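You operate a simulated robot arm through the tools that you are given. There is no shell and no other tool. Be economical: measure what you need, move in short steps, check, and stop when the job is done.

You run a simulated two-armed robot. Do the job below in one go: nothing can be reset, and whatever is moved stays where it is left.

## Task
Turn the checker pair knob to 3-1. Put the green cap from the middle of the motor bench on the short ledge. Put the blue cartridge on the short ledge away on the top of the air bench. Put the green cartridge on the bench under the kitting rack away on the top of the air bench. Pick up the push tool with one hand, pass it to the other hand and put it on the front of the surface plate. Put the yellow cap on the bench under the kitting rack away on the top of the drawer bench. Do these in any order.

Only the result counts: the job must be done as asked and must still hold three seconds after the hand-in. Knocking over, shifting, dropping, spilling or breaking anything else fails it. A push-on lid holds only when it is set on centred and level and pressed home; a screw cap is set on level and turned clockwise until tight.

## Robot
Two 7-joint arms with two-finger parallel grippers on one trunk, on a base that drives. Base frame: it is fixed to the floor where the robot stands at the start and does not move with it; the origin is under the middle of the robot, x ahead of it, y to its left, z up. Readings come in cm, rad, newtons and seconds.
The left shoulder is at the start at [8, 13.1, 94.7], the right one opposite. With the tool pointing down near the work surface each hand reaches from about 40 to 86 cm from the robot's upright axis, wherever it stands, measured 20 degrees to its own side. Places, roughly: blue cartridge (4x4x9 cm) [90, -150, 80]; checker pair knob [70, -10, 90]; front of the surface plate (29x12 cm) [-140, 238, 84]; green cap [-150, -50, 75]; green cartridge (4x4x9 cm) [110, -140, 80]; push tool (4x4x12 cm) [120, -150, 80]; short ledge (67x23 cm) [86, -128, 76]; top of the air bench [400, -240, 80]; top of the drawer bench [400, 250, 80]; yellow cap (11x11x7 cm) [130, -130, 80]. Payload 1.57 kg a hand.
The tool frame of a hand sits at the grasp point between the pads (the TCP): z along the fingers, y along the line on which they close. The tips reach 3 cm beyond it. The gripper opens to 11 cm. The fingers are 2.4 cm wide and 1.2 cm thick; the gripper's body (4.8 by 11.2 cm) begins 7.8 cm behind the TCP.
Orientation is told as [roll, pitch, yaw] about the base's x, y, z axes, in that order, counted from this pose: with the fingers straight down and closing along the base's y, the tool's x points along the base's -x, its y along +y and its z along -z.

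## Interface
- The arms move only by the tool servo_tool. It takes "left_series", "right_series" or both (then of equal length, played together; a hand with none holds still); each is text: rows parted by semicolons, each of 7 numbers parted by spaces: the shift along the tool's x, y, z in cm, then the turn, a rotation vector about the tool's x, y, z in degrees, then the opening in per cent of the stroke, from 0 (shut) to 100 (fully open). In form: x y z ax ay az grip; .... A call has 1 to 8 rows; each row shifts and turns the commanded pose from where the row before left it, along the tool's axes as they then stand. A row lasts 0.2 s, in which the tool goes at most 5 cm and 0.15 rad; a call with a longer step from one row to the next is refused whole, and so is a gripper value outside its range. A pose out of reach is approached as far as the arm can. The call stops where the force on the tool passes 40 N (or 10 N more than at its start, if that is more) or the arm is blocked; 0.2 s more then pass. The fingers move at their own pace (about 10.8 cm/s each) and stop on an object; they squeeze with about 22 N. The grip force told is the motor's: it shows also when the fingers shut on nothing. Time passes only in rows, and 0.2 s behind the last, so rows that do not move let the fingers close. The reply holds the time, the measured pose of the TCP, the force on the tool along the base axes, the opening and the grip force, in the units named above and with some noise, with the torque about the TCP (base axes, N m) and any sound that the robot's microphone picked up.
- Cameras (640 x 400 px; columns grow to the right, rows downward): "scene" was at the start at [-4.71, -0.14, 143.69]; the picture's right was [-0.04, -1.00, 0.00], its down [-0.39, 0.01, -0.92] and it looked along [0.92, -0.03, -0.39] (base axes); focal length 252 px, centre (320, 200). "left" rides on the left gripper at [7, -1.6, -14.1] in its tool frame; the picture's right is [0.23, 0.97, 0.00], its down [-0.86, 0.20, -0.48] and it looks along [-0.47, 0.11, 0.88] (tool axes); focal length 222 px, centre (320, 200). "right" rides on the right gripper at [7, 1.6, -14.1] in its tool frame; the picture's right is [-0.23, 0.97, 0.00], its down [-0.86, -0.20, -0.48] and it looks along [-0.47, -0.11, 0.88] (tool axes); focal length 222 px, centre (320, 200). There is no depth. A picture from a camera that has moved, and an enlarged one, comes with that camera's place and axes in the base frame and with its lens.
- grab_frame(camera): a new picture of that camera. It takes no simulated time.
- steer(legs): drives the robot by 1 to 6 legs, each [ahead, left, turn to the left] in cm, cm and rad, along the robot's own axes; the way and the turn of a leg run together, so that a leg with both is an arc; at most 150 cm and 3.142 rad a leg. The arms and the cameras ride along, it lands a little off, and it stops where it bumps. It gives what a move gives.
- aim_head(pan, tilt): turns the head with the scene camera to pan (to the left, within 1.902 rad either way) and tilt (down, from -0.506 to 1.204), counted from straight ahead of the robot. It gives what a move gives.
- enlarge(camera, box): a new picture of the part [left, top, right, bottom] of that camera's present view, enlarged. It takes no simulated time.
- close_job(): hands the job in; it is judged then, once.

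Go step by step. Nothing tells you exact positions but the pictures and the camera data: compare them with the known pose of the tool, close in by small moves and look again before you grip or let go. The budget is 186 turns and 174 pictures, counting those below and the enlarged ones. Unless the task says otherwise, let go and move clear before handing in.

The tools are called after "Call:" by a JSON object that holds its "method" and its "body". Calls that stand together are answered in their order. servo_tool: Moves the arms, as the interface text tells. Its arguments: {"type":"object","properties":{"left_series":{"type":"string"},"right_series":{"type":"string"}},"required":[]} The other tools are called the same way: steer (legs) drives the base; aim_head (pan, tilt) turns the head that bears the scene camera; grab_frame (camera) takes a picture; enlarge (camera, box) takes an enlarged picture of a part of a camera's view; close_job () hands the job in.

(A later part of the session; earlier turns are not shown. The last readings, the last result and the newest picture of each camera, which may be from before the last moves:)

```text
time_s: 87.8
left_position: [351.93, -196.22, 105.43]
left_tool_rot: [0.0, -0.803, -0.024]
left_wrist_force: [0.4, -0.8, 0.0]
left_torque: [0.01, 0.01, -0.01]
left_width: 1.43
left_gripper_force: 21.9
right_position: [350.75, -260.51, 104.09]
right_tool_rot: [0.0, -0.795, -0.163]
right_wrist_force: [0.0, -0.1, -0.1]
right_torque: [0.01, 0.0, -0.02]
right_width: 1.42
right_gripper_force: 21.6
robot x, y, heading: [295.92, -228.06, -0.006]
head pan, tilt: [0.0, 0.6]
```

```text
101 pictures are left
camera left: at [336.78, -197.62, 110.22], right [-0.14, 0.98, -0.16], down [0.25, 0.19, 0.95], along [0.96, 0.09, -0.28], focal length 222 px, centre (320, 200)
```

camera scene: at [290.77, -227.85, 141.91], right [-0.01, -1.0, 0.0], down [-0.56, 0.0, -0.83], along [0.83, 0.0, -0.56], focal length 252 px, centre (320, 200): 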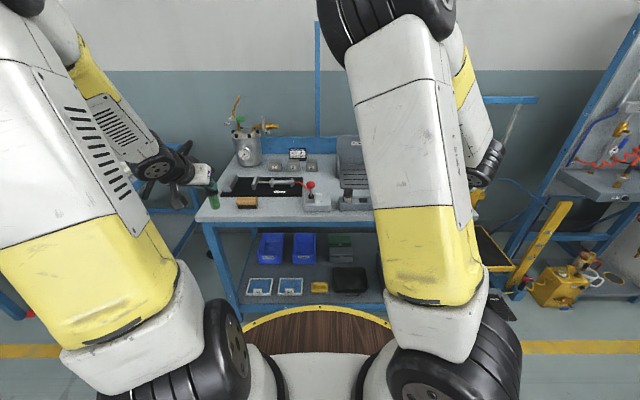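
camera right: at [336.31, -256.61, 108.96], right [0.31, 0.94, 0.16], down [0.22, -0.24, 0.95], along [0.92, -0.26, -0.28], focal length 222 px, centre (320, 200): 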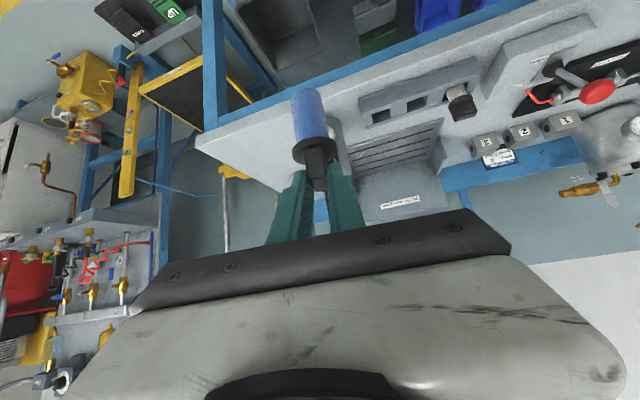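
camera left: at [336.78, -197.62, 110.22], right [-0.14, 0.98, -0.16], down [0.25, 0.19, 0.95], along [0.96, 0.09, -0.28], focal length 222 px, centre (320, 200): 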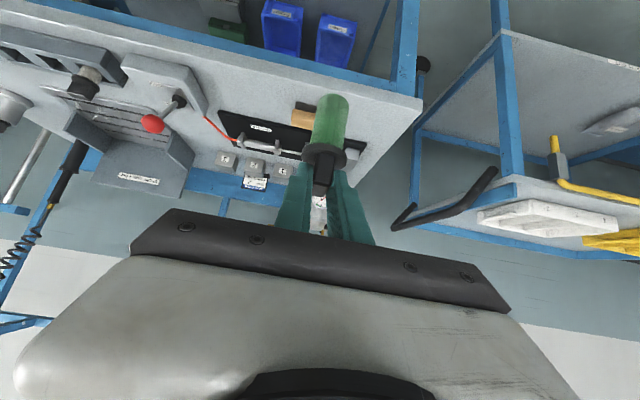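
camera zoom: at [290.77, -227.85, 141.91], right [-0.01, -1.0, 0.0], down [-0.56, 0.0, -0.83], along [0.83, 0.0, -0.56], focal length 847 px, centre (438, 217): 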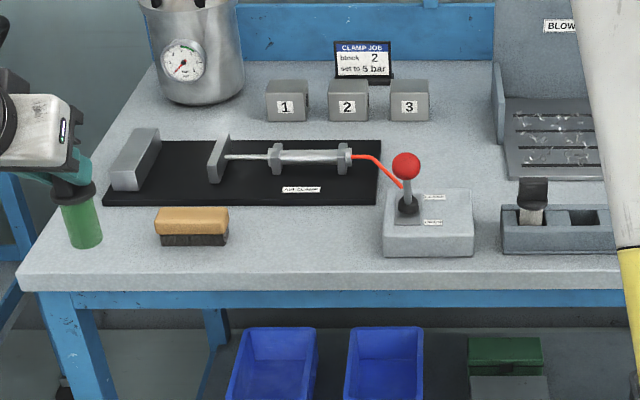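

Free spots on the air bench: front strip near (377,-211) for green, right front area near (378,-268) for blue. I step closer and move both hands over them.

Call:
{"method": "steer", "body": {"legs": [[12, 0, 0]]}}

Call:
{"method": "servo_tool", "body": {"left_series": "-1.8 -2.94 1.87 0 0 0 0; -1.8 -2.94 1.87 0 0 0 0; -1.8 -2.94 1.87 0 0 0 0; -1.8 -2.94 1.87 0 0 0 0; -1.8 -2.94 1.87 0 0 0 0; 0 0 0 0 0 0 0", "right_series": "-1.96 -1 2.56 0 0 0 0; -1.96 -1 2.56 0 0 0 0; -1.96 -1 2.56 0 0 0 0; -1.96 -1 2.56 0 0 0 0; -1.96 -1 2.56 0 0 0 0; 0 0 0 0 0 0 0"}}

Call:
{"method": "grab_frame", "body": {"camera": "left"}}

Call:
{"method": "grab_frame", "body": {"camera": "right"}}

Call:
{"method": "grab_frame", "body": {"camera": "scene"}}

```text
time_s: 89.1
left_position: [363.9, -196.23, 105.3]
left_tool_rot: [0.0, -0.802, -0.021]
left_wrist_force: [-0.1, 0.0, -0.5]
left_torque: [0.02, -0.01, -0.05]
left_width: 1.39
left_gripper_force: 21.9
right_position: [362.73, -260.62, 104.08]
right_tool_rot: [0.002, -0.795, -0.162]
right_wrist_force: [0.2, 0.3, -1.2]
right_torque: [0.0, -0.02, 0.01]
right_width: 1.42
right_gripper_force: 22.0
robot x, y, heading: [308.07, -228.46, -0.006]
head pan, tilt: [0.0, 0.6]
```

```text
time_s: 90.5
left_position: [376.35, -211.16, 105.32]
left_tool_rot: [0.0, -0.801, -0.022]
left_wrist_force: [0.7, -0.3, -0.1]
left_torque: [-0.04, 0.01, -0.01]
left_width: 1.4
left_gripper_force: 22.5
right_position: [365.23, -261.6, 106.76]
right_tool_rot: [-0.001, -0.795, -0.16]
right_wrist_force: [0.3, 0.4, -0.5]
right_torque: [0.02, -0.01, 0.03]
right_width: 1.41
right_gripper_force: 22.3
right hand out of reach, approached as far as the arm can: row 1, 2, 3, 4, 5
robot x, y, heading: [307.86, -228.18, -0.007]
head pan, tilt: [0.0, 0.6]
```

```text
100 pictures are left
camera left: at [361.25, -212.37, 110.13], right [-0.14, 0.98, -0.16], down [0.25, 0.19, 0.95], along [0.96, 0.09, -0.28], focal length 222 px, centre (320, 200)
```

left: 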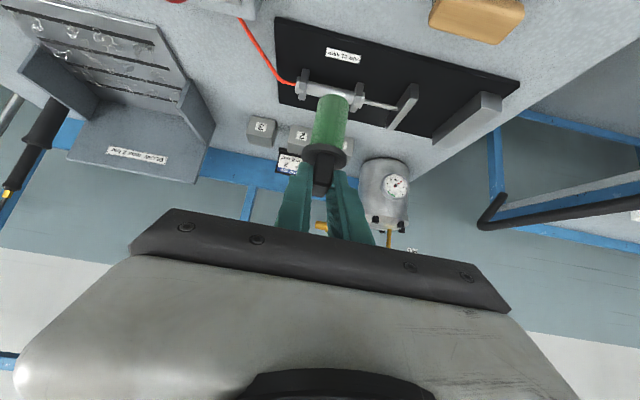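

```text
99 pictures are left
camera right: at [350.73, -257.57, 111.66], right [0.31, 0.94, 0.16], down [0.22, -0.24, 0.95], along [0.92, -0.26, -0.28], focal length 222 px, centre (320, 200)
```

right: 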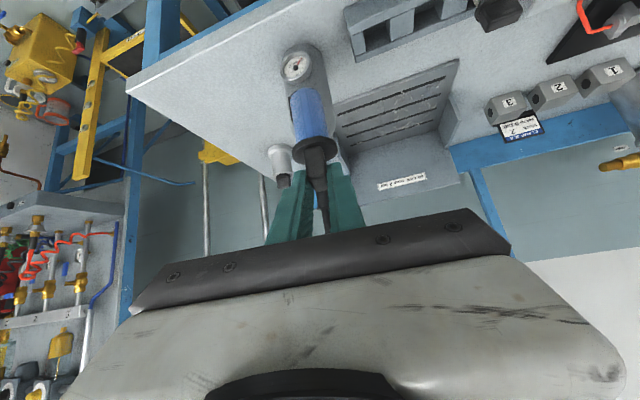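

```text
98 pictures are left
camera scene: at [302.73, -227.92, 141.9], right [0.0, -1.0, 0.0], down [-0.57, 0.0, -0.82], along [0.82, 0.0, -0.57], focal length 252 px, centre (320, 200)
```

scene: 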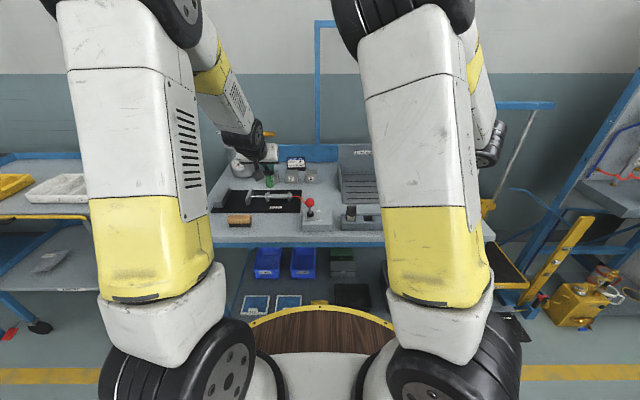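

Left: lower the green cartridge straight down near the bench surface.

Call:
{"method": "servo_tool", "body": {"left_series": "2.84 0 2.75 0 0 0 0; 2.84 0 2.75 0 0 0 0; 2.84 0 2.75 0 0 0 0; 2.5 0 2.4 0 0 0 0; 0 0 0 0 0 0 0"}}

Call:
{"method": "enlarge", "body": {"camera": "scene", "box": [200, 140, 350, 260]}}

Call:
{"method": "grab_frame", "body": {"camera": "left"}}

```text
time_s: 91.7
left_position: [376.39, -211.52, 89.98]
left_tool_rot: [-0.001, -0.804, -0.022]
left_wrist_force: [0.3, -0.1, 0.3]
left_torque: [-0.01, -0.01, 0.01]
left_width: 1.4
left_gripper_force: 21.6
right_position: [365.17, -261.61, 106.74]
right_tool_rot: [0.0, -0.794, -0.16]
right_wrist_force: [-0.3, 0.3, -1.1]
right_torque: [-0.02, 0.01, 0.0]
right_width: 1.4
right_gripper_force: 22.4
robot x, y, heading: [307.95, -228.2, -0.001]
head pan, tilt: [0.0, 0.6]
```

```text
3.33 times, centred on (275, 200) of scene
camera zoom: at [302.73, -227.92, 141.9], right [0.0, -1.0, 0.0], down [-0.57, 0.0, -0.82], along [0.82, 0.0, -0.57], focal length 838 px, centre (470, 200)
```

zoom: 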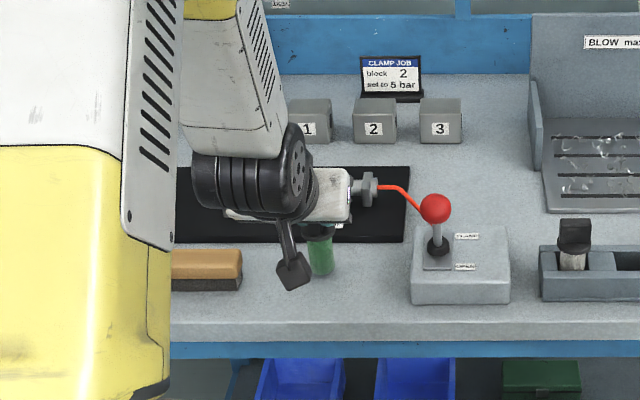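

```text
96 pictures are left
camera left: at [361.29, -212.73, 94.71], right [-0.14, 0.98, -0.16], down [0.25, 0.19, 0.95], along [0.96, 0.09, -0.28], focal length 222 px, centre (320, 200)
```

left: 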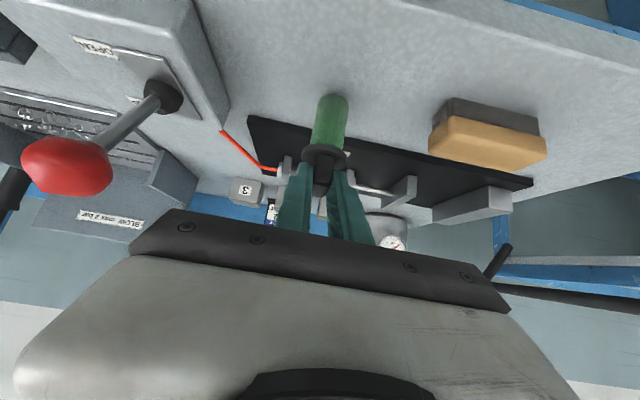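

Call:
{"method": "servo_tool", "body": {"left_series": "0.2 0 0.2 0 0 0 0; 0.2 0 0.2 0 0 0 0; 0.2 0 0.2 0 0 0 0"}}

Call:
{"method": "enlarge", "body": {"camera": "left", "box": [260, 60, 400, 200]}}

```text
time_s: 92.5
left_position: [376.47, -211.46, 89.16]
left_tool_rot: [-0.001, -0.801, -0.022]
left_wrist_force: [-0.7, 0.9, -0.6]
left_torque: [0.02, 0.0, 0.02]
left_width: 1.42
left_gripper_force: 21.5
right_position: [365.24, -261.55, 106.71]
right_tool_rot: [0.001, -0.795, -0.16]
right_wrist_force: [-0.2, -0.9, -0.6]
right_torque: [-0.04, -0.01, 0.01]
right_width: 1.39
right_gripper_force: 22.1
robot x, y, heading: [308.02, -228.57, -0.004]
head pan, tilt: [0.0, 0.6]
```

```text
2.86 times, centred on (330, 130) of left
camera zoom: at [361.33, -212.61, 94.0], right [-0.14, 0.98, -0.16], down [0.25, 0.19, 0.95], along [0.96, 0.09, -0.28], focal length 635 px, centre (291, 400)
```

zoom: 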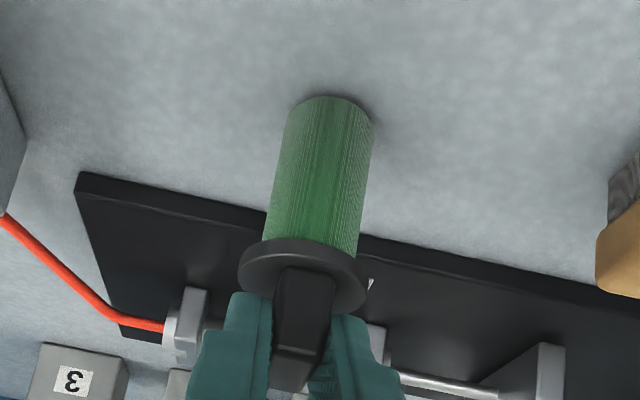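

Call:
{"method": "servo_tool", "body": {"left_series": "0.15 0 0.15 0 0 0 0; 0.15 0 0.15 0 0 0 0; 0 0 0 0 0 0 0"}}

```text
time_s: 93.3
left_position: [376.57, -211.26, 88.97]
left_tool_rot: [0.001, -0.808, -0.02]
left_wrist_force: [-5.0, 0.1, 21.6]
left_torque: [-0.02, 0.17, 0.02]
left_width: 1.39
left_gripper_force: 21.6
right_position: [365.13, -261.55, 106.7]
right_tool_rot: [0.0, -0.796, -0.162]
right_wrist_force: [-0.7, -0.9, -1.3]
right_torque: [0.02, 0.03, 0.02]
right_width: 1.4
right_gripper_force: 22.0
robot x, y, heading: [308.11, -228.16, -0.007]
head pan, tilt: [0.0, 0.6]
```

Contact. Ease, open, and withdraw along the fingers.

Call:
{"method": "servo_tool", "body": {"left_series": "-0.12 0 -0.12 0 0 0 0; 0 0 0 0 0 0 15; 0 0 0 0 0 0 40; 0 0 -4 0 0 0 40; 0 0 -4.5 0 0 0 40; 0 0 -4.5 0 0 0 40"}}

Call:
{"method": "grab_frame", "body": {"camera": "left"}}

```text
time_s: 94.7
left_position: [366.98, -211.11, 98.14]
left_tool_rot: [0.0, -0.802, -0.02]
left_wrist_force: [0.8, -0.4, -0.4]
left_torque: [0.0, -0.01, -0.01]
left_width: 4.39
left_gripper_force: 0.0
right_position: [365.24, -261.66, 106.61]
right_tool_rot: [0.0, -0.797, -0.16]
right_wrist_force: [0.6, 1.1, -1.1]
right_torque: [-0.01, 0.01, -0.02]
right_width: 1.44
right_gripper_force: 21.7
robot x, y, heading: [307.94, -228.02, -0.002]
head pan, tilt: [0.0, 0.6]
```

```text
94 pictures are left
camera left: at [351.94, -212.39, 103.01], right [-0.14, 0.98, -0.16], down [0.26, 0.19, 0.95], along [0.96, 0.09, -0.28], focal length 222 px, centre (320, 200)
```

left: 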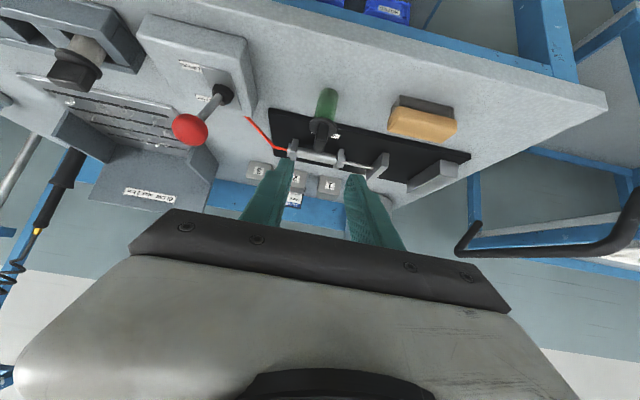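

Green stands on the bench. Now I'll shift the right hand inward, and look for a free spot for blue.

Call:
{"method": "servo_tool", "body": {"left_series": "-0.77 2.5 -3.52 0 0 0 40; -0.77 2.5 -3.52 0 0 0 40; -0.77 2.5 -3.52 0 0 0 40; -0.77 2.5 -3.52 0 0 0 40", "right_series": "0.55 4.69 -0.55 0 0 0 0; 0.55 4.69 -0.55 0 0 0 0; 0.55 4.69 -0.55 0 0 0 0; 0.55 4.69 -0.55 0 0 0 0"}}

Call:
{"method": "steer", "body": {"legs": [[0, -24, 0]]}}

Call:
{"method": "grab_frame", "body": {"camera": "right"}}

Call:
{"method": "grab_frame", "body": {"camera": "scene"}}

```text
time_s: 95.7
left_position: [360.29, -201.66, 110.0]
left_tool_rot: [-0.171, -0.808, 0.216]
left_wrist_force: [-0.9, -0.7, -0.8]
left_torque: [0.11, -0.1, -0.02]
left_width: 4.4
left_gripper_force: 0.0
left hand out of reach, approached as far as the arm can: row 4
right_position: [365.35, -242.58, 106.46]
right_tool_rot: [0.0, -0.793, -0.164]
right_wrist_force: [1.4, -1.1, -0.5]
right_torque: [0.01, 0.04, 0.02]
right_width: 1.4
right_gripper_force: 21.9
robot x, y, heading: [307.97, -228.21, -0.005]
head pan, tilt: [0.0, 0.6]
```

```text
time_s: 97.4
left_position: [359.77, -225.36, 109.63]
left_tool_rot: [-0.004, -0.805, -0.02]
left_wrist_force: [-0.2, 0.8, -0.8]
left_torque: [0.01, 0.0, -0.02]
left_width: 4.38
left_gripper_force: 0.0
right_position: [365.36, -266.22, 106.52]
right_tool_rot: [-0.002, -0.795, -0.156]
right_wrist_force: [-0.8, 0.0, 0.2]
right_torque: [-0.03, -0.01, 0.02]
right_width: 1.47
right_gripper_force: 21.9
robot x, y, heading: [307.99, -251.56, -0.001]
head pan, tilt: [0.0, 0.6]
```

```text
93 pictures are left
camera right: at [350.78, -262.19, 111.44], right [0.31, 0.94, 0.16], down [0.22, -0.24, 0.95], along [0.92, -0.26, -0.28], focal length 222 px, centre (320, 200)
```

right: 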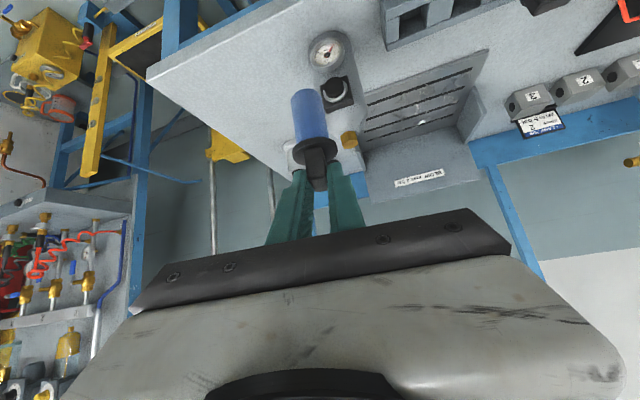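

```text
92 pictures are left
camera scene: at [302.64, -251.57, 141.9], right [0.0, -1.0, 0.0], down [-0.57, 0.0, -0.82], along [0.82, 0.0, -0.57], focal length 252 px, centre (320, 200)
```

scene: 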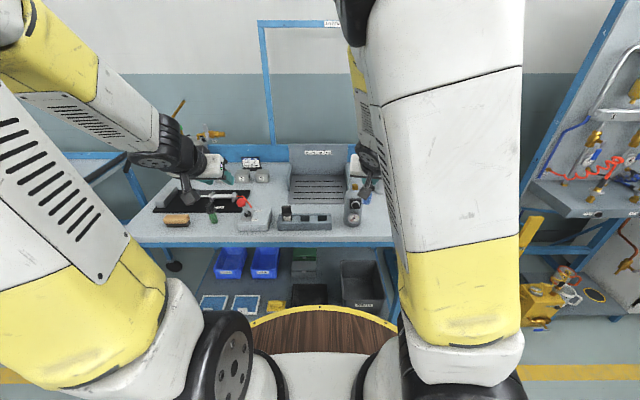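

A regulator unit stands at (378,-265); the free area is right of it near (380,-280). I shift right, then ahead.

Call:
{"method": "steer", "body": {"legs": [[0, -14, 0], [13, 0, 0]]}}

Call:
{"method": "grab_frame", "body": {"camera": "right"}}

Call:
{"method": "grab_frame", "body": {"camera": "scene"}}

```text
time_s: 99.6
left_position: [372.68, -240.1, 109.68]
left_tool_rot: [-0.003, -0.804, -0.028]
left_wrist_force: [-0.2, 0.5, 0.3]
left_torque: [-0.01, 0.02, 0.04]
left_width: 4.39
left_gripper_force: 0.0
right_position: [377.96, -281.03, 106.54]
right_tool_rot: [0.001, -0.794, -0.168]
right_wrist_force: [1.0, 0.0, -1.0]
right_torque: [0.01, -0.01, -0.01]
right_width: 1.42
right_gripper_force: 22.3
robot x, y, heading: [320.54, -266.36, -0.012]
head pan, tilt: [0.0, 0.6]
```

```text
91 pictures are left
camera right: at [363.49, -276.97, 111.44], right [0.32, 0.93, 0.16], down [0.22, -0.24, 0.95], along [0.92, -0.27, -0.28], focal length 222 px, centre (320, 200)
```

right: 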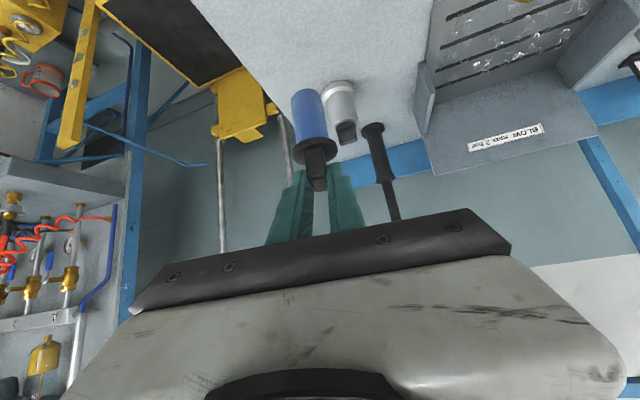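

```text
90 pictures are left
camera scene: at [315.43, -266.0, 141.9], right [-0.01, -1.0, 0.0], down [-0.56, 0.01, -0.83], along [0.82, -0.01, -0.56], focal length 252 px, centre (320, 200)
```

scene: 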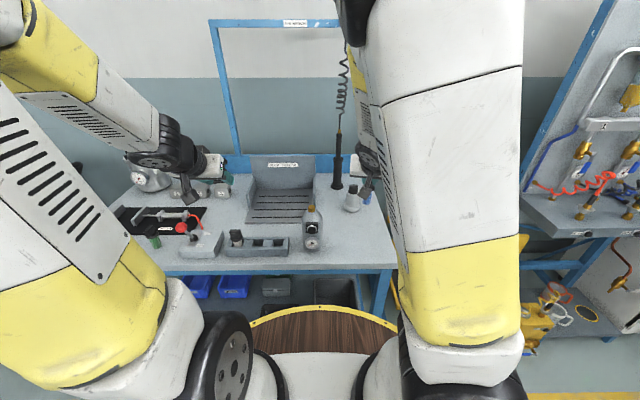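

Call:
{"method": "servo_tool", "body": {"right_series": "2.36 0 2.31 0 0 0 0; 2.36 0 2.31 0 0 0 0; 2.36 0 2.31 0 0 0 0; 2.36 0 2.31 0 0 0 0; 2.2 0 2.2 0 0 0 0; 0 0 0 0 0 0 0"}}

Call:
{"method": "grab_frame", "body": {"camera": "right"}}

```text
time_s: 101.0
left_position: [372.7, -240.17, 109.62]
left_tool_rot: [-0.003, -0.805, -0.028]
left_wrist_force: [0.2, 0.1, 0.0]
left_torque: [0.03, 0.02, -0.05]
left_width: 4.4
left_gripper_force: 0.2
right_position: [377.88, -281.31, 90.3]
right_tool_rot: [0.0, -0.795, -0.166]
right_wrist_force: [0.8, 0.2, -0.2]
right_torque: [-0.01, 0.02, 0.0]
right_width: 1.42
right_gripper_force: 21.6
robot x, y, heading: [320.55, -266.47, -0.016]
head pan, tilt: [0.0, 0.6]
```

```text
89 pictures are left
camera right: at [363.52, -277.23, 95.23], right [0.32, 0.93, 0.16], down [0.22, -0.24, 0.95], along [0.92, -0.27, -0.28], focal length 222 px, centre (320, 200)
```

right: 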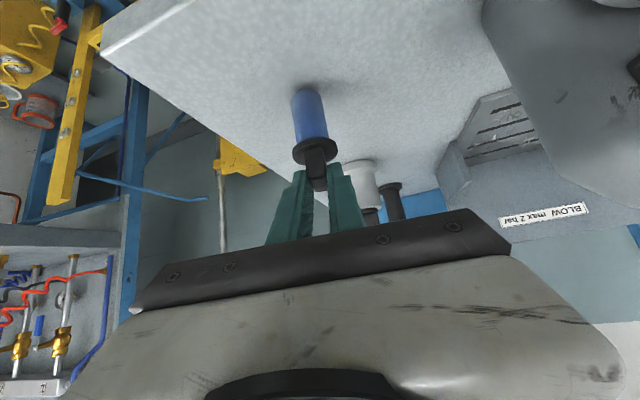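

Just above the surface; lower in tiny steps until contact.

Call:
{"method": "servo_tool", "body": {"right_series": "0.2 0 0.2 0 0 0 0; 0.2 0 0.2 0 0 0 0; 0.15 0 0.15 0 0 0 0; 0 0 0 0 0 0 0"}}

```text
time_s: 102.0
left_position: [372.66, -240.24, 109.72]
left_tool_rot: [-0.002, -0.806, -0.028]
left_wrist_force: [0.3, -0.3, -0.5]
left_torque: [-0.04, 0.01, 0.0]
left_width: 4.37
left_gripper_force: 0.1
right_position: [378.0, -281.15, 89.48]
right_tool_rot: [0.0, -0.793, -0.168]
right_wrist_force: [0.0, -0.4, -0.8]
right_torque: [0.02, -0.01, -0.02]
right_width: 1.4
right_gripper_force: 22.2
robot x, y, heading: [320.38, -266.46, -0.013]
head pan, tilt: [0.0, 0.6]
```

Call:
{"method": "servo_tool", "body": {"right_series": "0.13 0 0.13 0 0 0 0; 0.13 0 0.13 0 0 0 0; 0 0 0 0 0 0 0"}}

Call:
{"method": "enlarge", "body": {"camera": "right", "box": [250, 50, 390, 200]}}

```text
time_s: 102.8
left_position: [372.68, -240.08, 109.69]
left_tool_rot: [-0.004, -0.805, -0.029]
left_wrist_force: [-0.1, -0.2, 0.3]
left_torque: [0.01, -0.01, 0.0]
left_width: 4.41
left_gripper_force: 0.0
right_position: [378.13, -281.16, 89.37]
right_tool_rot: [0.0, -0.8, -0.169]
right_wrist_force: [1.4, -0.9, 31.7]
right_torque: [-0.16, -0.65, 0.0]
right_width: 1.45
right_gripper_force: 22.1
robot x, y, heading: [320.31, -266.21, -0.006]
head pan, tilt: [0.0, 0.6]
```

```text
2.67 times, centred on (320, 125) of right
camera zoom: at [363.63, -277.04, 94.11], right [0.32, 0.93, 0.16], down [0.22, -0.24, 0.95], along [0.92, -0.27, -0.28], focal length 592 px, centre (320, 400)
```

zoom: 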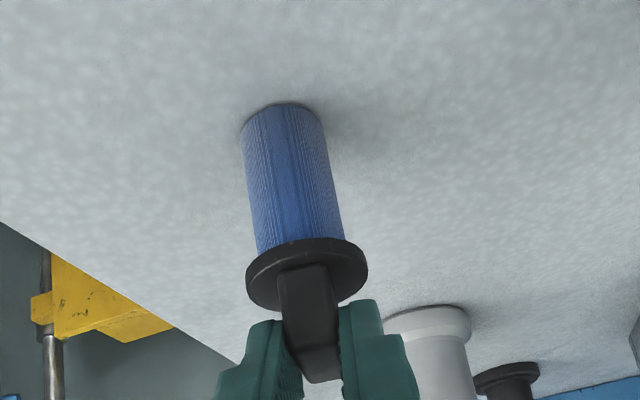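

Call:
{"method": "servo_tool", "body": {"right_series": "-0.15 0 -0.15 0 0 0 0; 0 0 0 0 0 0 15; 0 0 0 0 0 0 40; 0 0 -3 0 0 0 40; 0 0 -4.5 0 0 0 40; 0 0 -4.5 0 0 0 40; -1 0 -4 0 0 0 40"}}

Call:
{"method": "grab_frame", "body": {"camera": "right"}}

```text
time_s: 104.4
left_position: [372.8, -240.11, 109.58]
left_tool_rot: [-0.004, -0.804, -0.027]
left_wrist_force: [0.8, 0.1, -0.3]
left_torque: [0.01, -0.02, 0.01]
left_width: 4.4
left_gripper_force: 0.0
right_position: [371.92, -278.55, 102.2]
right_tool_rot: [-0.003, -0.789, -0.168]
right_wrist_force: [0.5, 0.7, 0.4]
right_torque: [0.01, 0.02, 0.0]
right_width: 4.41
right_gripper_force: 0.1
right hand out of reach, approached as far as the arm can: row 5, 6, 7
robot x, y, heading: [320.48, -266.35, -0.014]
head pan, tilt: [0.0, 0.6]
```

```text
87 pictures are left
camera right: at [357.52, -274.44, 107.18], right [0.32, 0.93, 0.16], down [0.22, -0.24, 0.94], along [0.92, -0.27, -0.29], focal length 222 px, centre (320, 200)
```

right: 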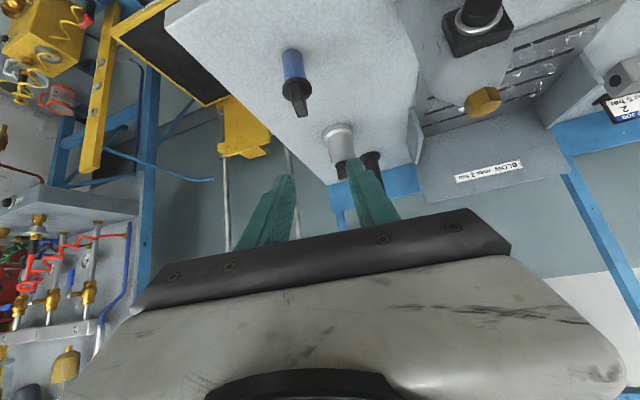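

Blue stands on the bench. I drive back through the gap toward the ledge for the push tool, correcting the right arm's posture on the way.

Call:
{"method": "steer", "body": {"legs": [[-40, 0, 0.014], [-95, 46, 0], [-150, 0, 0]]}}

Call:
{"method": "servo_tool", "body": {"right_series": "0 0 0 0 7.5 0 40; 0 0 0 0 7.5 0 40; 0 0 0 0 7.5 0 40; 0 0 0 0 7.5 0 40; 0 0 0 0 7.5 0 40; 0 0 0 0 7.5 0 40; 0 0 -4 0 0 -5 100; 0 0 -4 0 0 -4.5 100"}}

Call:
{"method": "servo_tool", "body": {"right_series": "0 0 -4.5 0 0 0 100; 0 -2 -4 0 0 0 100; 0 -3 -3 0 0 0 100; 0 -3 -3 0 0 0 100; 0 -3 0 0 0 0 100; 0 -3 0 0 0 0 100"}}

Call:
{"method": "grab_frame", "body": {"camera": "scene"}}

```text
time_s: 119.0
left_position: [87.45, -192.17, 109.68]
left_tool_rot: [-0.004, -0.804, -0.021]
left_wrist_force: [0.6, 0.9, -0.2]
left_torque: [0.01, 0.0, 0.02]
left_width: 4.4
left_gripper_force: 0.0
right_position: [86.91, -230.72, 102.28]
right_tool_rot: [-0.001, -0.793, -0.161]
right_wrist_force: [0.1, 0.4, -0.6]
right_torque: [-0.02, -0.01, 0.01]
right_width: 4.41
right_gripper_force: 0.1
robot x, y, heading: [35.44, -219.06, -0.007]
head pan, tilt: [0.0, 0.6]
```

```text
time_s: 120.8
left_position: [87.5, -192.29, 109.55]
left_tool_rot: [-0.004, -0.805, -0.019]
left_wrist_force: [0.3, 0.7, -0.5]
left_torque: [-0.03, 0.02, 0.02]
left_width: 4.38
left_gripper_force: 0.0
right_position: [86.73, -230.8, 110.21]
right_tool_rot: [-0.001, -0.008, 0.005]
right_wrist_force: [0.4, 0.0, 0.0]
right_torque: [-0.01, 0.03, -0.02]
right_width: 11.0
right_gripper_force: 0.1
robot x, y, heading: [35.29, -218.2, -0.001]
head pan, tilt: [0.0, 0.6]
```

```text
time_s: 122.2
left_position: [87.46, -192.19, 109.61]
left_tool_rot: [-0.003, -0.804, -0.019]
left_wrist_force: [-0.7, -0.1, 0.4]
left_torque: [-0.02, -0.02, -0.01]
left_width: 4.4
left_gripper_force: 0.0
right_position: [86.94, -244.52, 124.82]
right_tool_rot: [-0.003, -0.008, 0.005]
right_wrist_force: [0.7, -0.2, 0.5]
right_torque: [-0.02, 0.01, -0.02]
right_width: 11.0
right_gripper_force: 0.0
robot x, y, heading: [35.29, -218.51, -0.005]
head pan, tilt: [0.0, 0.6]
```

```text
86 pictures are left
camera scene: at [30.34, -218.45, 141.9], right [0.0, -1.0, 0.0], down [-0.56, 0.0, -0.83], along [0.83, 0.0, -0.56], focal length 252 px, centre (320, 200)
```

scene: 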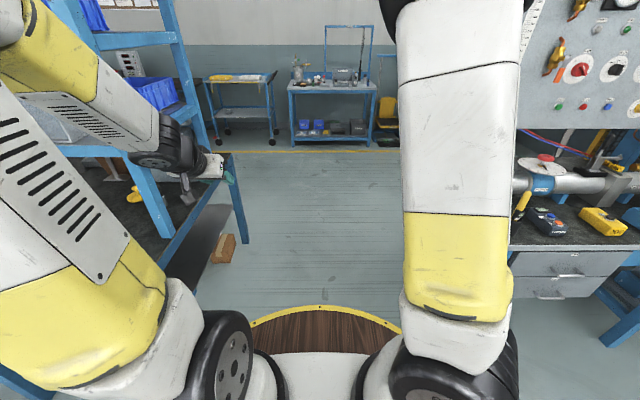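

Call:
{"method": "steer", "body": {"legs": [[-47, 0, 0], [0, 82, 0], [41, 0, 0]]}}

Call:
{"method": "servo_tool", "body": {"left_series": "0 -3 1 0 0 0 60; -2 -4 2 0 0 0 60; -2 -4 2 0 0 0 60; -2 -4 2 0 0 0 60; -2 -4 2 0 0 0 60; -2 -4 2 0 0 0 60; -1 -4 2.5 4.2 0 4.2 60; 0 -1 2.5 4.2 0 4.2 60"}}

Call:
{"method": "grab_frame", "body": {"camera": "left"}}

Call:
{"method": "grab_frame", "body": {"camera": "scene"}}

```text
time_s: 131.0
left_position: [86.93, -113.19, 109.47]
left_tool_rot: [-0.003, -0.804, -0.057]
left_wrist_force: [-0.2, -0.5, 0.4]
left_torque: [0.04, 0.01, 0.02]
left_width: 4.4
left_gripper_force: 0.0
right_position: [84.3, -165.44, 124.76]
right_tool_rot: [-0.001, -0.008, -0.035]
right_wrist_force: [0.3, 0.2, -0.1]
right_torque: [-0.03, -0.05, 0.03]
right_width: 11.0
right_gripper_force: 0.0
robot x, y, heading: [33.88, -137.67, -0.041]
head pan, tilt: [0.0, 0.6]
```

```text
time_s: 132.5
left_position: [97.82, -143.98, 115.31]
left_tool_rot: [0.045, -0.914, -0.223]
left_wrist_force: [-77.4, 11.8, 48.5]
left_torque: [2.07, -0.08, 3.4]
left_width: 6.37
left_gripper_force: 0.1
right_position: [83.73, -165.23, 124.88]
right_tool_rot: [-0.005, -0.008, -0.033]
right_wrist_force: [0.5, 0.0, -0.3]
right_torque: [0.0, -0.03, 0.0]
right_width: 11.03
right_gripper_force: 0.0
robot x, y, heading: [33.58, -138.08, -0.046]
head pan, tilt: [0.0, 0.6]
stopped in row 7 (left hand): the force on the tool passed its limit at 353 N (the readings are from after the stop); the commanded pose is now the measured one
```

```text
85 pictures are left
camera left: at [82.2, -142.66, 118.28], right [0.05, 0.99, -0.15], down [0.17, 0.14, 0.97], along [0.98, -0.07, -0.16], focal length 222 px, centre (320, 200)
```

left: 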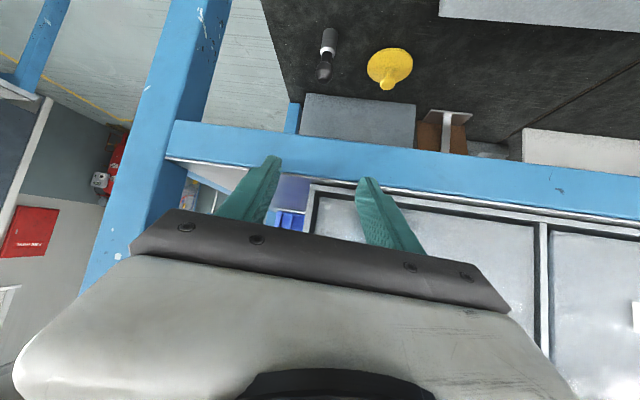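

```text
84 pictures are left
camera scene: at [28.01, -137.07, 141.88], right [-0.04, -1.0, 0.0], down [-0.56, 0.02, -0.83], along [0.83, -0.03, -0.56], focal length 252 px, centre (320, 200)
```

scene: 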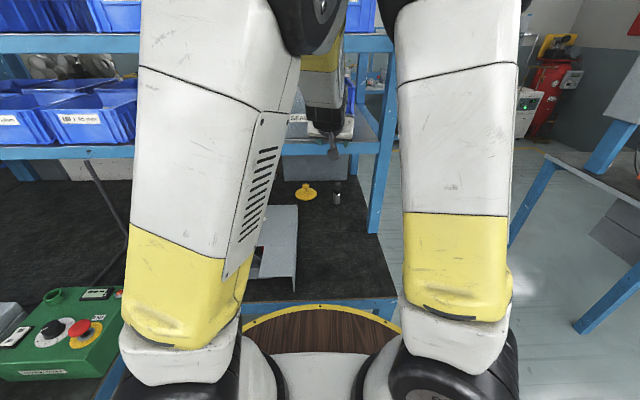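

The left fingers bumped the shelf's front beam since I kept too high. I back off, lower, and check the shelf contents.

Call:
{"method": "servo_tool", "body": {"left_series": "0 0 -2 0 0 0 60; 0 0 -4 0 0 0 60; 0 0 -4 0 0 0 60; 3.2 0 2.4 0 0 0 60; 3.2 0 2.4 0 0 0 60; 3.2 0 2.4 0 0 0 60; 3.2 0 2.4 0 0 0 60; 0 0 0 0 0 0 60"}}

Call:
{"method": "grab_frame", "body": {"camera": "left"}}

Call:
{"method": "grab_frame", "body": {"camera": "scene"}}

```text
time_s: 134.3
left_position: [89.92, -142.02, 104.95]
left_tool_rot: [0.049, -0.911, -0.226]
left_wrist_force: [-0.4, -0.7, 0.1]
left_torque: [-0.01, 0.01, -0.04]
left_width: 6.6
left_gripper_force: 0.1
right_position: [84.3, -165.33, 124.65]
right_tool_rot: [-0.005, -0.006, -0.032]
right_wrist_force: [-0.5, 0.2, -0.7]
right_torque: [0.0, 0.01, 0.0]
right_width: 11.02
right_gripper_force: 0.2
robot x, y, heading: [33.78, -137.48, -0.043]
head pan, tilt: [0.0, 0.6]
```

```text
83 pictures are left
camera left: at [74.46, -140.82, 108.06], right [0.04, 0.99, -0.15], down [0.17, 0.14, 0.97], along [0.98, -0.07, -0.17], focal length 222 px, centre (320, 200)
```

left: 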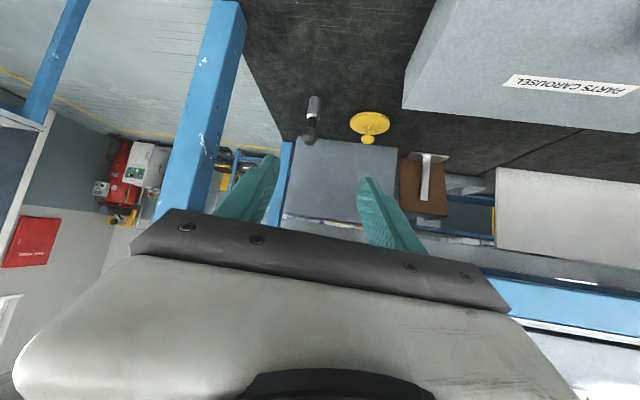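

```text
82 pictures are left
camera scene: at [28.67, -137.17, 141.9], right [-0.04, -1.0, 0.0], down [-0.56, 0.02, -0.82], along [0.82, -0.03, -0.57], focal length 252 px, centre (320, 200)
```

scene: 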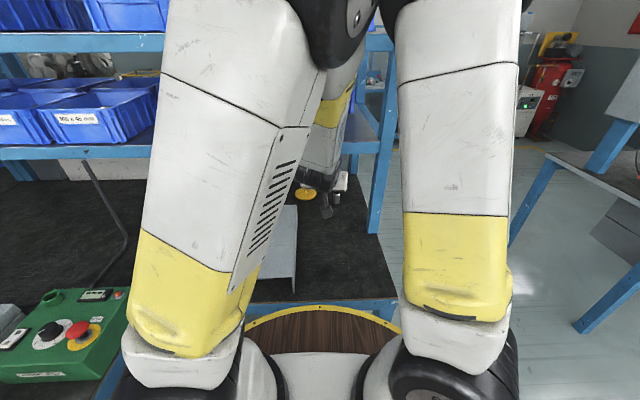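

Call:
{"method": "servo_tool", "body": {"left_series": "0 0.1 4.5 0 0 0 60; 0 0.1 4.5 0 0 0 60; 0 0.1 4.5 0 0 0 60; 0 0.1 4.5 0 0 0 60; 0 0.1 4 0 0 0 60; 0 0 3 0 0 0 60; 0 0 0 0 0 0 60"}}

Call:
{"method": "enlarge", "body": {"camera": "left", "box": [220, 60, 420, 220]}}

Call:
{"method": "grab_frame", "body": {"camera": "scene"}}

```text
time_s: 134.9
left_position: [94.29, -150.71, 106.83]
left_tool_rot: [-0.166, -1.003, -0.172]
left_wrist_force: [0.3, 0.0, -0.8]
left_torque: [-0.02, -0.01, 0.0]
left_width: 6.61
left_gripper_force: 0.1
right_position: [82.78, -171.15, 123.57]
right_tool_rot: [-0.017, 0.022, -0.174]
right_wrist_force: [-1.1, 0.4, 0.4]
right_torque: [0.0, 0.0, -0.02]
right_width: 11.03
right_gripper_force: 0.2
robot x, y, heading: [33.71, -137.4, -0.044]
head pan, tilt: [0.0, 0.6]
stopped in row 3 (right hand): the arm was blocked; the commanded pose is now the measured one
```

```text
2.50 times, centred on (320, 140) of left
camera zoom: at [78.82, -147.13, 108.66], right [0.18, 0.94, -0.28], down [0.14, 0.26, 0.96], along [0.97, -0.21, -0.08], focal length 555 px, centre (320, 350)
```

zoom: 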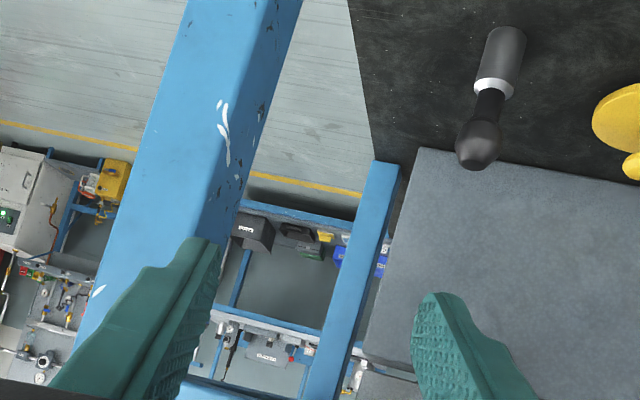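

```text
80 pictures are left
camera scene: at [28.74, -137.16, 141.91], right [-0.04, -1.0, 0.0], down [-0.56, 0.02, -0.82], along [0.82, -0.03, -0.57], focal length 252 px, centre (320, 200)
```

scene: 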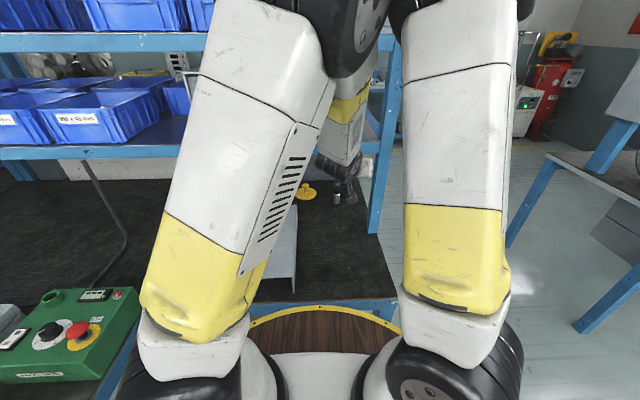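

The two elbows block each other. I'll back off and shift the robot right so the left arm works on its own side.

Call:
{"method": "steer", "body": {"legs": [[-25, 0, 0.044], [0, -30, 0]]}}

Call:
{"method": "servo_tool", "body": {"left_series": "0 4 -2 0 0 0 60; 0 4 -2 0 0 0 60; 0 4.5 0 0 0 0 60; 0 4.5 0 0 0 0 60; 0 4.5 0 0 0 0 60; 0 4.5 0 0 0 0 60"}}

Call:
{"method": "grab_frame", "body": {"camera": "scene"}}

```text
time_s: 138.4
left_position: [69.81, -178.18, 107.06]
left_tool_rot: [-0.17, -1.004, -0.13]
left_wrist_force: [0.5, -0.2, -0.1]
left_torque: [0.0, 0.01, 0.01]
left_width: 6.61
left_gripper_force: 0.0
right_position: [59.13, -199.19, 123.64]
right_tool_rot: [-0.019, 0.022, -0.133]
right_wrist_force: [-0.2, 0.7, -0.4]
right_torque: [0.02, -0.03, 0.01]
right_width: 11.0
right_gripper_force: 0.1
robot x, y, heading: [8.82, -167.58, -0.001]
head pan, tilt: [0.0, 0.6]
```

```text
time_s: 139.8
left_position: [73.49, -152.07, 106.82]
left_tool_rot: [-0.17, -1.004, -0.129]
left_wrist_force: [-0.4, 0.7, 1.1]
left_torque: [0.0, 0.01, -0.01]
left_width: 6.62
left_gripper_force: 0.1
right_position: [59.09, -199.21, 123.7]
right_tool_rot: [-0.019, 0.021, -0.131]
right_wrist_force: [-0.2, 1.3, 0.9]
right_torque: [-0.02, -0.06, -0.04]
right_width: 11.03
right_gripper_force: 0.1
robot x, y, heading: [8.58, -167.94, -0.003]
head pan, tilt: [0.0, 0.6]
```

```text
79 pictures are left
camera scene: at [3.64, -167.5, 141.9], right [0.0, -1.0, 0.0], down [-0.56, 0.0, -0.83], along [0.83, 0.0, -0.56], focal length 252 px, centre (320, 200)
```

scene: 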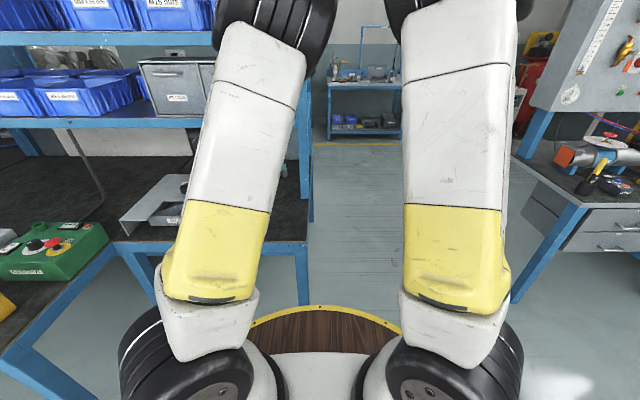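

Call:
{"method": "servo_tool", "body": {"left_series": "0 0 0 -4.85 0 0 60; 0 0 0 -4.85 0 0 60; 3.4 1.5 2.15 0 0 0 60; 3.4 1.5 2.15 0 0 0 60; 3.4 1.5 2.15 0 0 0 60; 0 0 0 0 0 0 60"}}

Call:
{"method": "steer", "body": {"legs": [[22, 0, 0]]}}

Call:
{"method": "enlarge", "body": {"camera": "left", "box": [220, 60, 420, 220]}}

Call:
{"method": "grab_frame", "body": {"camera": "scene"}}

```text
time_s: 141.2
left_position: [74.09, -148.55, 97.78]
left_tool_rot: [0.001, -1.002, -0.129]
left_wrist_force: [-0.6, 0.3, -0.7]
left_torque: [0.0, -0.01, 0.0]
left_width: 6.62
left_gripper_force: 0.0
left hand out of reach, approached as far as the arm can: row 5
right_position: [59.18, -199.23, 123.63]
right_tool_rot: [-0.018, 0.021, -0.13]
right_wrist_force: [0.5, 0.0, -0.5]
right_torque: [0.02, -0.03, -0.01]
right_width: 10.98
right_gripper_force: 0.1
robot x, y, heading: [9.13, -167.69, 0.001]
head pan, tilt: [0.0, 0.6]
```

```text
time_s: 142.9
left_position: [96.66, -147.92, 97.75]
left_tool_rot: [0.003, -1.001, -0.12]
left_wrist_force: [-0.3, 0.8, 0.3]
left_torque: [0.01, -0.02, 0.03]
left_width: 6.6
left_gripper_force: 0.1
right_position: [81.98, -198.69, 123.6]
right_tool_rot: [-0.019, 0.022, -0.125]
right_wrist_force: [-0.1, -0.4, -0.6]
right_torque: [0.0, -0.01, 0.04]
right_width: 11.01
right_gripper_force: 0.0
robot x, y, heading: [31.58, -167.29, 0.011]
head pan, tilt: [0.0, 0.6]
```

```text
2.50 times, centred on (320, 140) of left
camera zoom: at [80.83, -147.61, 99.48], right [-0.01, 0.98, -0.19], down [0.08, 0.19, 0.98], along [1.0, -0.01, -0.08], focal length 555 px, centre (320, 350)
```

zoom: 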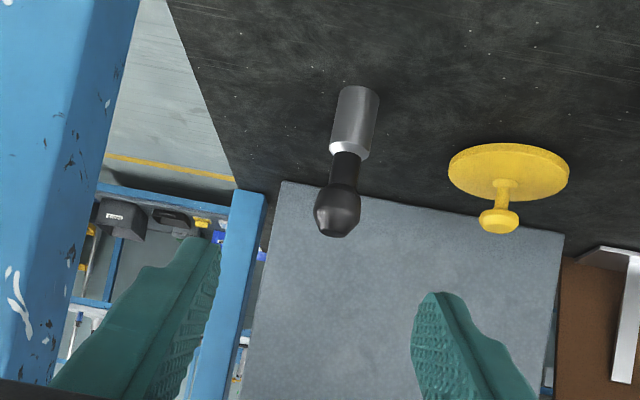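

```text
77 pictures are left
camera scene: at [26.33, -167.49, 141.9], right [0.01, -1.0, 0.0], down [-0.57, 0.0, -0.82], along [0.82, 0.01, -0.57], focal length 252 px, centre (320, 200)
```

scene: 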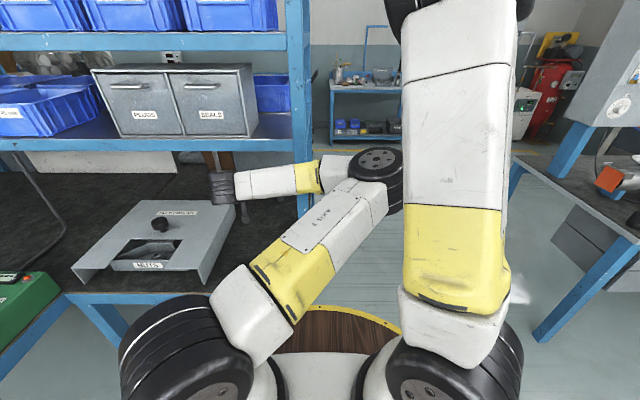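

The left elbow flipped low to the right; I'll back off and bring the left arm to its upright starting posture to restore it.

Call:
{"method": "steer", "body": {"legs": [[-22, 0, 0]]}}

Call:
{"method": "servo_tool", "body": {"left_series": "-2 0 -2.5 0 8.3 0 60; -2 0 -2.5 0 8.3 0 60; -2 0 -2.5 0 8.3 0 60; -2 0 -2.5 0 8.3 0 60; -1 0 -3 0 8.3 0 60; 0 0 -3.5 0 8.3 0 60; 0 0 -4 0 7.6 0 60"}}

Call:
{"method": "grab_frame", "body": {"camera": "scene"}}

```text
time_s: 144.6
left_position: [74.27, -147.98, 97.81]
left_tool_rot: [0.003, -1.0, -0.12]
left_wrist_force: [0.6, -0.6, 0.3]
left_torque: [-0.01, 0.01, 0.0]
left_width: 6.61
left_gripper_force: 0.0
right_position: [59.74, -198.82, 123.58]
right_tool_rot: [-0.019, 0.02, -0.121]
right_wrist_force: [0.3, 0.8, -0.4]
right_torque: [0.03, 0.03, -0.05]
right_width: 10.99
right_gripper_force: 0.0
robot x, y, heading: [9.38, -167.96, 0.012]
head pan, tilt: [0.0, 0.6]
```

```text
time_s: 146.2
left_position: [72.43, -148.67, 116.65]
left_tool_rot: [0.005, -0.199, -0.12]
left_wrist_force: [-0.1, 0.5, 0.9]
left_torque: [0.01, 0.0, -0.01]
left_width: 6.58
left_gripper_force: 0.1
left hand out of reach, approached as far as the arm can: row 6, 7
right_position: [59.71, -198.88, 123.62]
right_tool_rot: [-0.019, 0.019, -0.122]
right_wrist_force: [-1.1, 1.0, -0.4]
right_torque: [-0.04, -0.02, 0.01]
right_width: 11.01
right_gripper_force: 0.0
robot x, y, heading: [9.17, -167.81, 0.005]
head pan, tilt: [0.0, 0.6]
```

```text
76 pictures are left
camera scene: at [3.94, -167.65, 141.9], right [0.01, -1.0, 0.0], down [-0.56, 0.0, -0.83], along [0.83, 0.01, -0.56], focal length 252 px, centre (320, 200)
```

scene: 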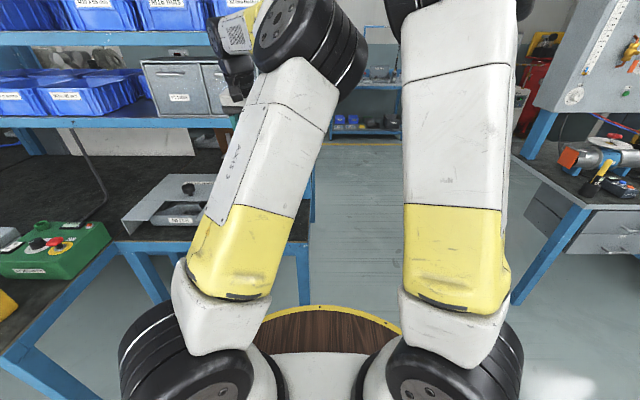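

Call:
{"method": "servo_tool", "body": {"left_series": "-1.1 0.68 4.1 0 0 0 60; -1.1 0.68 4.1 0 0 0 60; -1.1 0.68 4.1 0 0 0 60; -1.1 0.68 4.1 0 0 0 60; -1.1 0.68 4.1 0 0 0 60; -1.1 0.68 4.1 0 0 0 60"}}

Call:
{"method": "servo_tool", "body": {"left_series": "0 0 0 0 -7.7 0 60; 0 0 0 0 -7.7 0 60; 0 0 0 0 -7.7 0 60; 0 0 0 0 -7.7 0 60; 0 0 0 0 -7.7 0 60; 0 0 0 0 0 0 60"}}

Call:
{"method": "grab_frame", "body": {"camera": "scene"}}

```text
time_s: 147.6
left_position: [77.16, -155.78, 108.94]
left_tool_rot: [0.003, -0.203, -0.122]
left_wrist_force: [0.4, -0.2, -0.3]
left_torque: [-0.01, -0.02, -0.04]
left_width: 6.6
left_gripper_force: 0.1
left hand out of reach, approached as far as the arm can: row 1, 2, 3, 4, 5, 6
right_position: [59.71, -198.86, 123.59]
right_tool_rot: [-0.02, 0.022, -0.123]
right_wrist_force: [0.1, -0.5, -0.1]
right_torque: [-0.01, -0.01, -0.02]
right_width: 11.0
right_gripper_force: 0.0
robot x, y, heading: [8.59, -167.85, 0.013]
head pan, tilt: [0.0, 0.6]
```

```text
time_s: 149.2
left_position: [77.22, -153.07, 107.97]
left_tool_rot: [0.034, -0.852, -0.101]
left_wrist_force: [-0.1, 0.3, -0.6]
left_torque: [0.01, 0.01, -0.02]
left_width: 6.59
left_gripper_force: 0.1
right_position: [59.32, -199.43, 124.22]
right_tool_rot: [0.011, 0.001, -0.126]
right_wrist_force: [0.4, 0.6, 1.8]
right_torque: [0.02, 0.0, -0.03]
right_width: 10.98
right_gripper_force: 0.0
robot x, y, heading: [9.32, -167.84, 0.006]
head pan, tilt: [0.0, 0.6]
stopped in row 6 (left hand): the arm was blocked; the commanded pose is now the measured one
```

```text
75 pictures are left
camera scene: at [3.96, -167.66, 141.9], right [0.01, -1.0, 0.0], down [-0.57, 0.0, -0.82], along [0.82, 0.01, -0.57], focal length 252 px, centre (320, 200)
```

scene: 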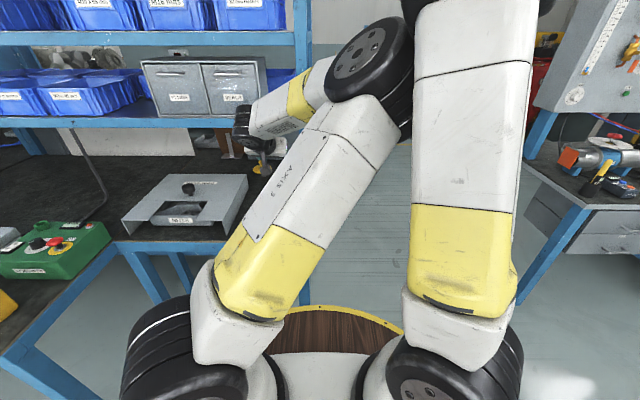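

Call:
{"method": "servo_tool", "body": {"left_series": "0 4 0 0 8 0 60; 0 4 0 0 8 0 60; 0 4 0 0 8 0 60; 0 4 0 0 8 0 60; 0 4 -2 0 8 0 60; 0 4 -2 0 8 0 60; 0 4 -2 0 0 0 60; 0 4 -2 0 0 0 60"}}

Call:
{"method": "servo_tool", "body": {"left_series": "0 3 -3 0 0 -3 60; 0 3 -3 0 0 -3 60; 1 2 -3 0 0 0 60; 1 2 -3 0 0 0 60"}}

Call:
{"method": "grab_frame", "body": {"camera": "scene"}}

```text
time_s: 151.0
left_position: [78.72, -155.15, 117.81]
left_tool_rot: [0.025, -0.298, -0.082]
left_wrist_force: [0.8, 0.3, 0.3]
left_torque: [0.02, -0.02, -0.03]
left_width: 6.6
left_gripper_force: 0.1
left hand out of reach, approached as far as the arm can: row 2, 3, 4, 5, 6, 7, 8
right_position: [59.31, -199.26, 124.12]
right_tool_rot: [0.009, 0.001, -0.125]
right_wrist_force: [-0.1, 0.3, -0.5]
right_torque: [0.0, -0.04, -0.02]
right_width: 11.0
right_gripper_force: 0.1
robot x, y, heading: [8.93, -168.0, 0.003]
head pan, tilt: [0.0, 0.6]
```

```text
time_s: 152.0
left_position: [73.66, -151.95, 130.69]
left_tool_rot: [-0.005, -0.298, 0.025]
left_wrist_force: [-0.1, -0.1, 0.1]
left_torque: [0.01, 0.03, 0.0]
left_width: 6.59
left_gripper_force: 0.0
left hand out of reach, approached as far as the arm can: row 1, 2
right_position: [59.36, -199.37, 124.11]
right_tool_rot: [0.008, 0.004, -0.126]
right_wrist_force: [0.6, -0.8, -1.1]
right_torque: [0.05, 0.0, 0.01]
right_width: 11.01
right_gripper_force: 0.0
robot x, y, heading: [9.03, -168.02, 0.009]
head pan, tilt: [0.0, 0.6]
```

```text
74 pictures are left
camera scene: at [3.99, -167.69, 141.9], right [0.01, -1.0, 0.0], down [-0.57, 0.0, -0.82], along [0.82, 0.01, -0.57], focal length 252 px, centre (320, 200)
```

scene: 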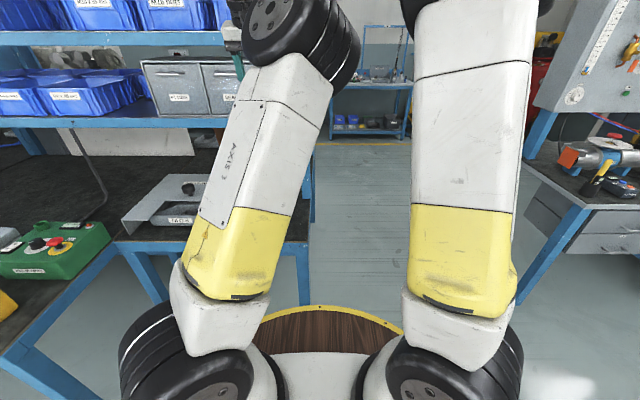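

Call:
{"method": "servo_tool", "body": {"left_series": "1 0 0 0 8.5 0 60; 1 0 0 0 8.5 0 60; 0 4 0 0 0 0 60; 0 4 0 0 0 0 60; 0 4 0 0 0 0 60; 0 4 0 0 0 0 60; 2 2 0 0 0 0 60; 2 0 0 0 0 0 60"}}

Call:
{"method": "grab_frame", "body": {"camera": "scene"}}

```text
time_s: 153.8
left_position: [59.8, -145.27, 130.64]
left_tool_rot: [-0.005, -0.003, 0.024]
left_wrist_force: [0.6, 1.0, 0.9]
left_torque: [0.0, 0.02, -0.02]
left_width: 6.59
left_gripper_force: 0.0
left hand out of reach, approached as far as the arm can: row 1, 3, 4, 6
right_position: [59.38, -199.25, 124.11]
right_tool_rot: [0.009, 0.001, -0.124]
right_wrist_force: [0.0, 0.1, -0.4]
right_torque: [-0.04, 0.03, 0.01]
right_width: 10.98
right_gripper_force: 0.0
robot x, y, heading: [9.31, -167.82, 0.007]
head pan, tilt: [0.0, 0.6]
```

```text
73 pictures are left
camera scene: at [3.98, -167.65, 141.9], right [0.01, -1.0, 0.0], down [-0.57, 0.0, -0.82], along [0.82, 0.01, -0.57], focal length 252 px, centre (320, 200)
```

scene: 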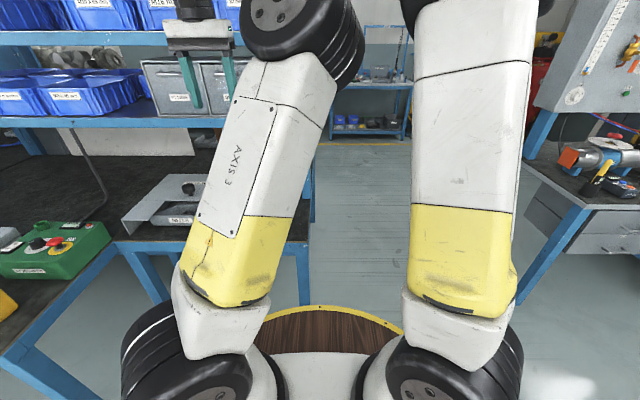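

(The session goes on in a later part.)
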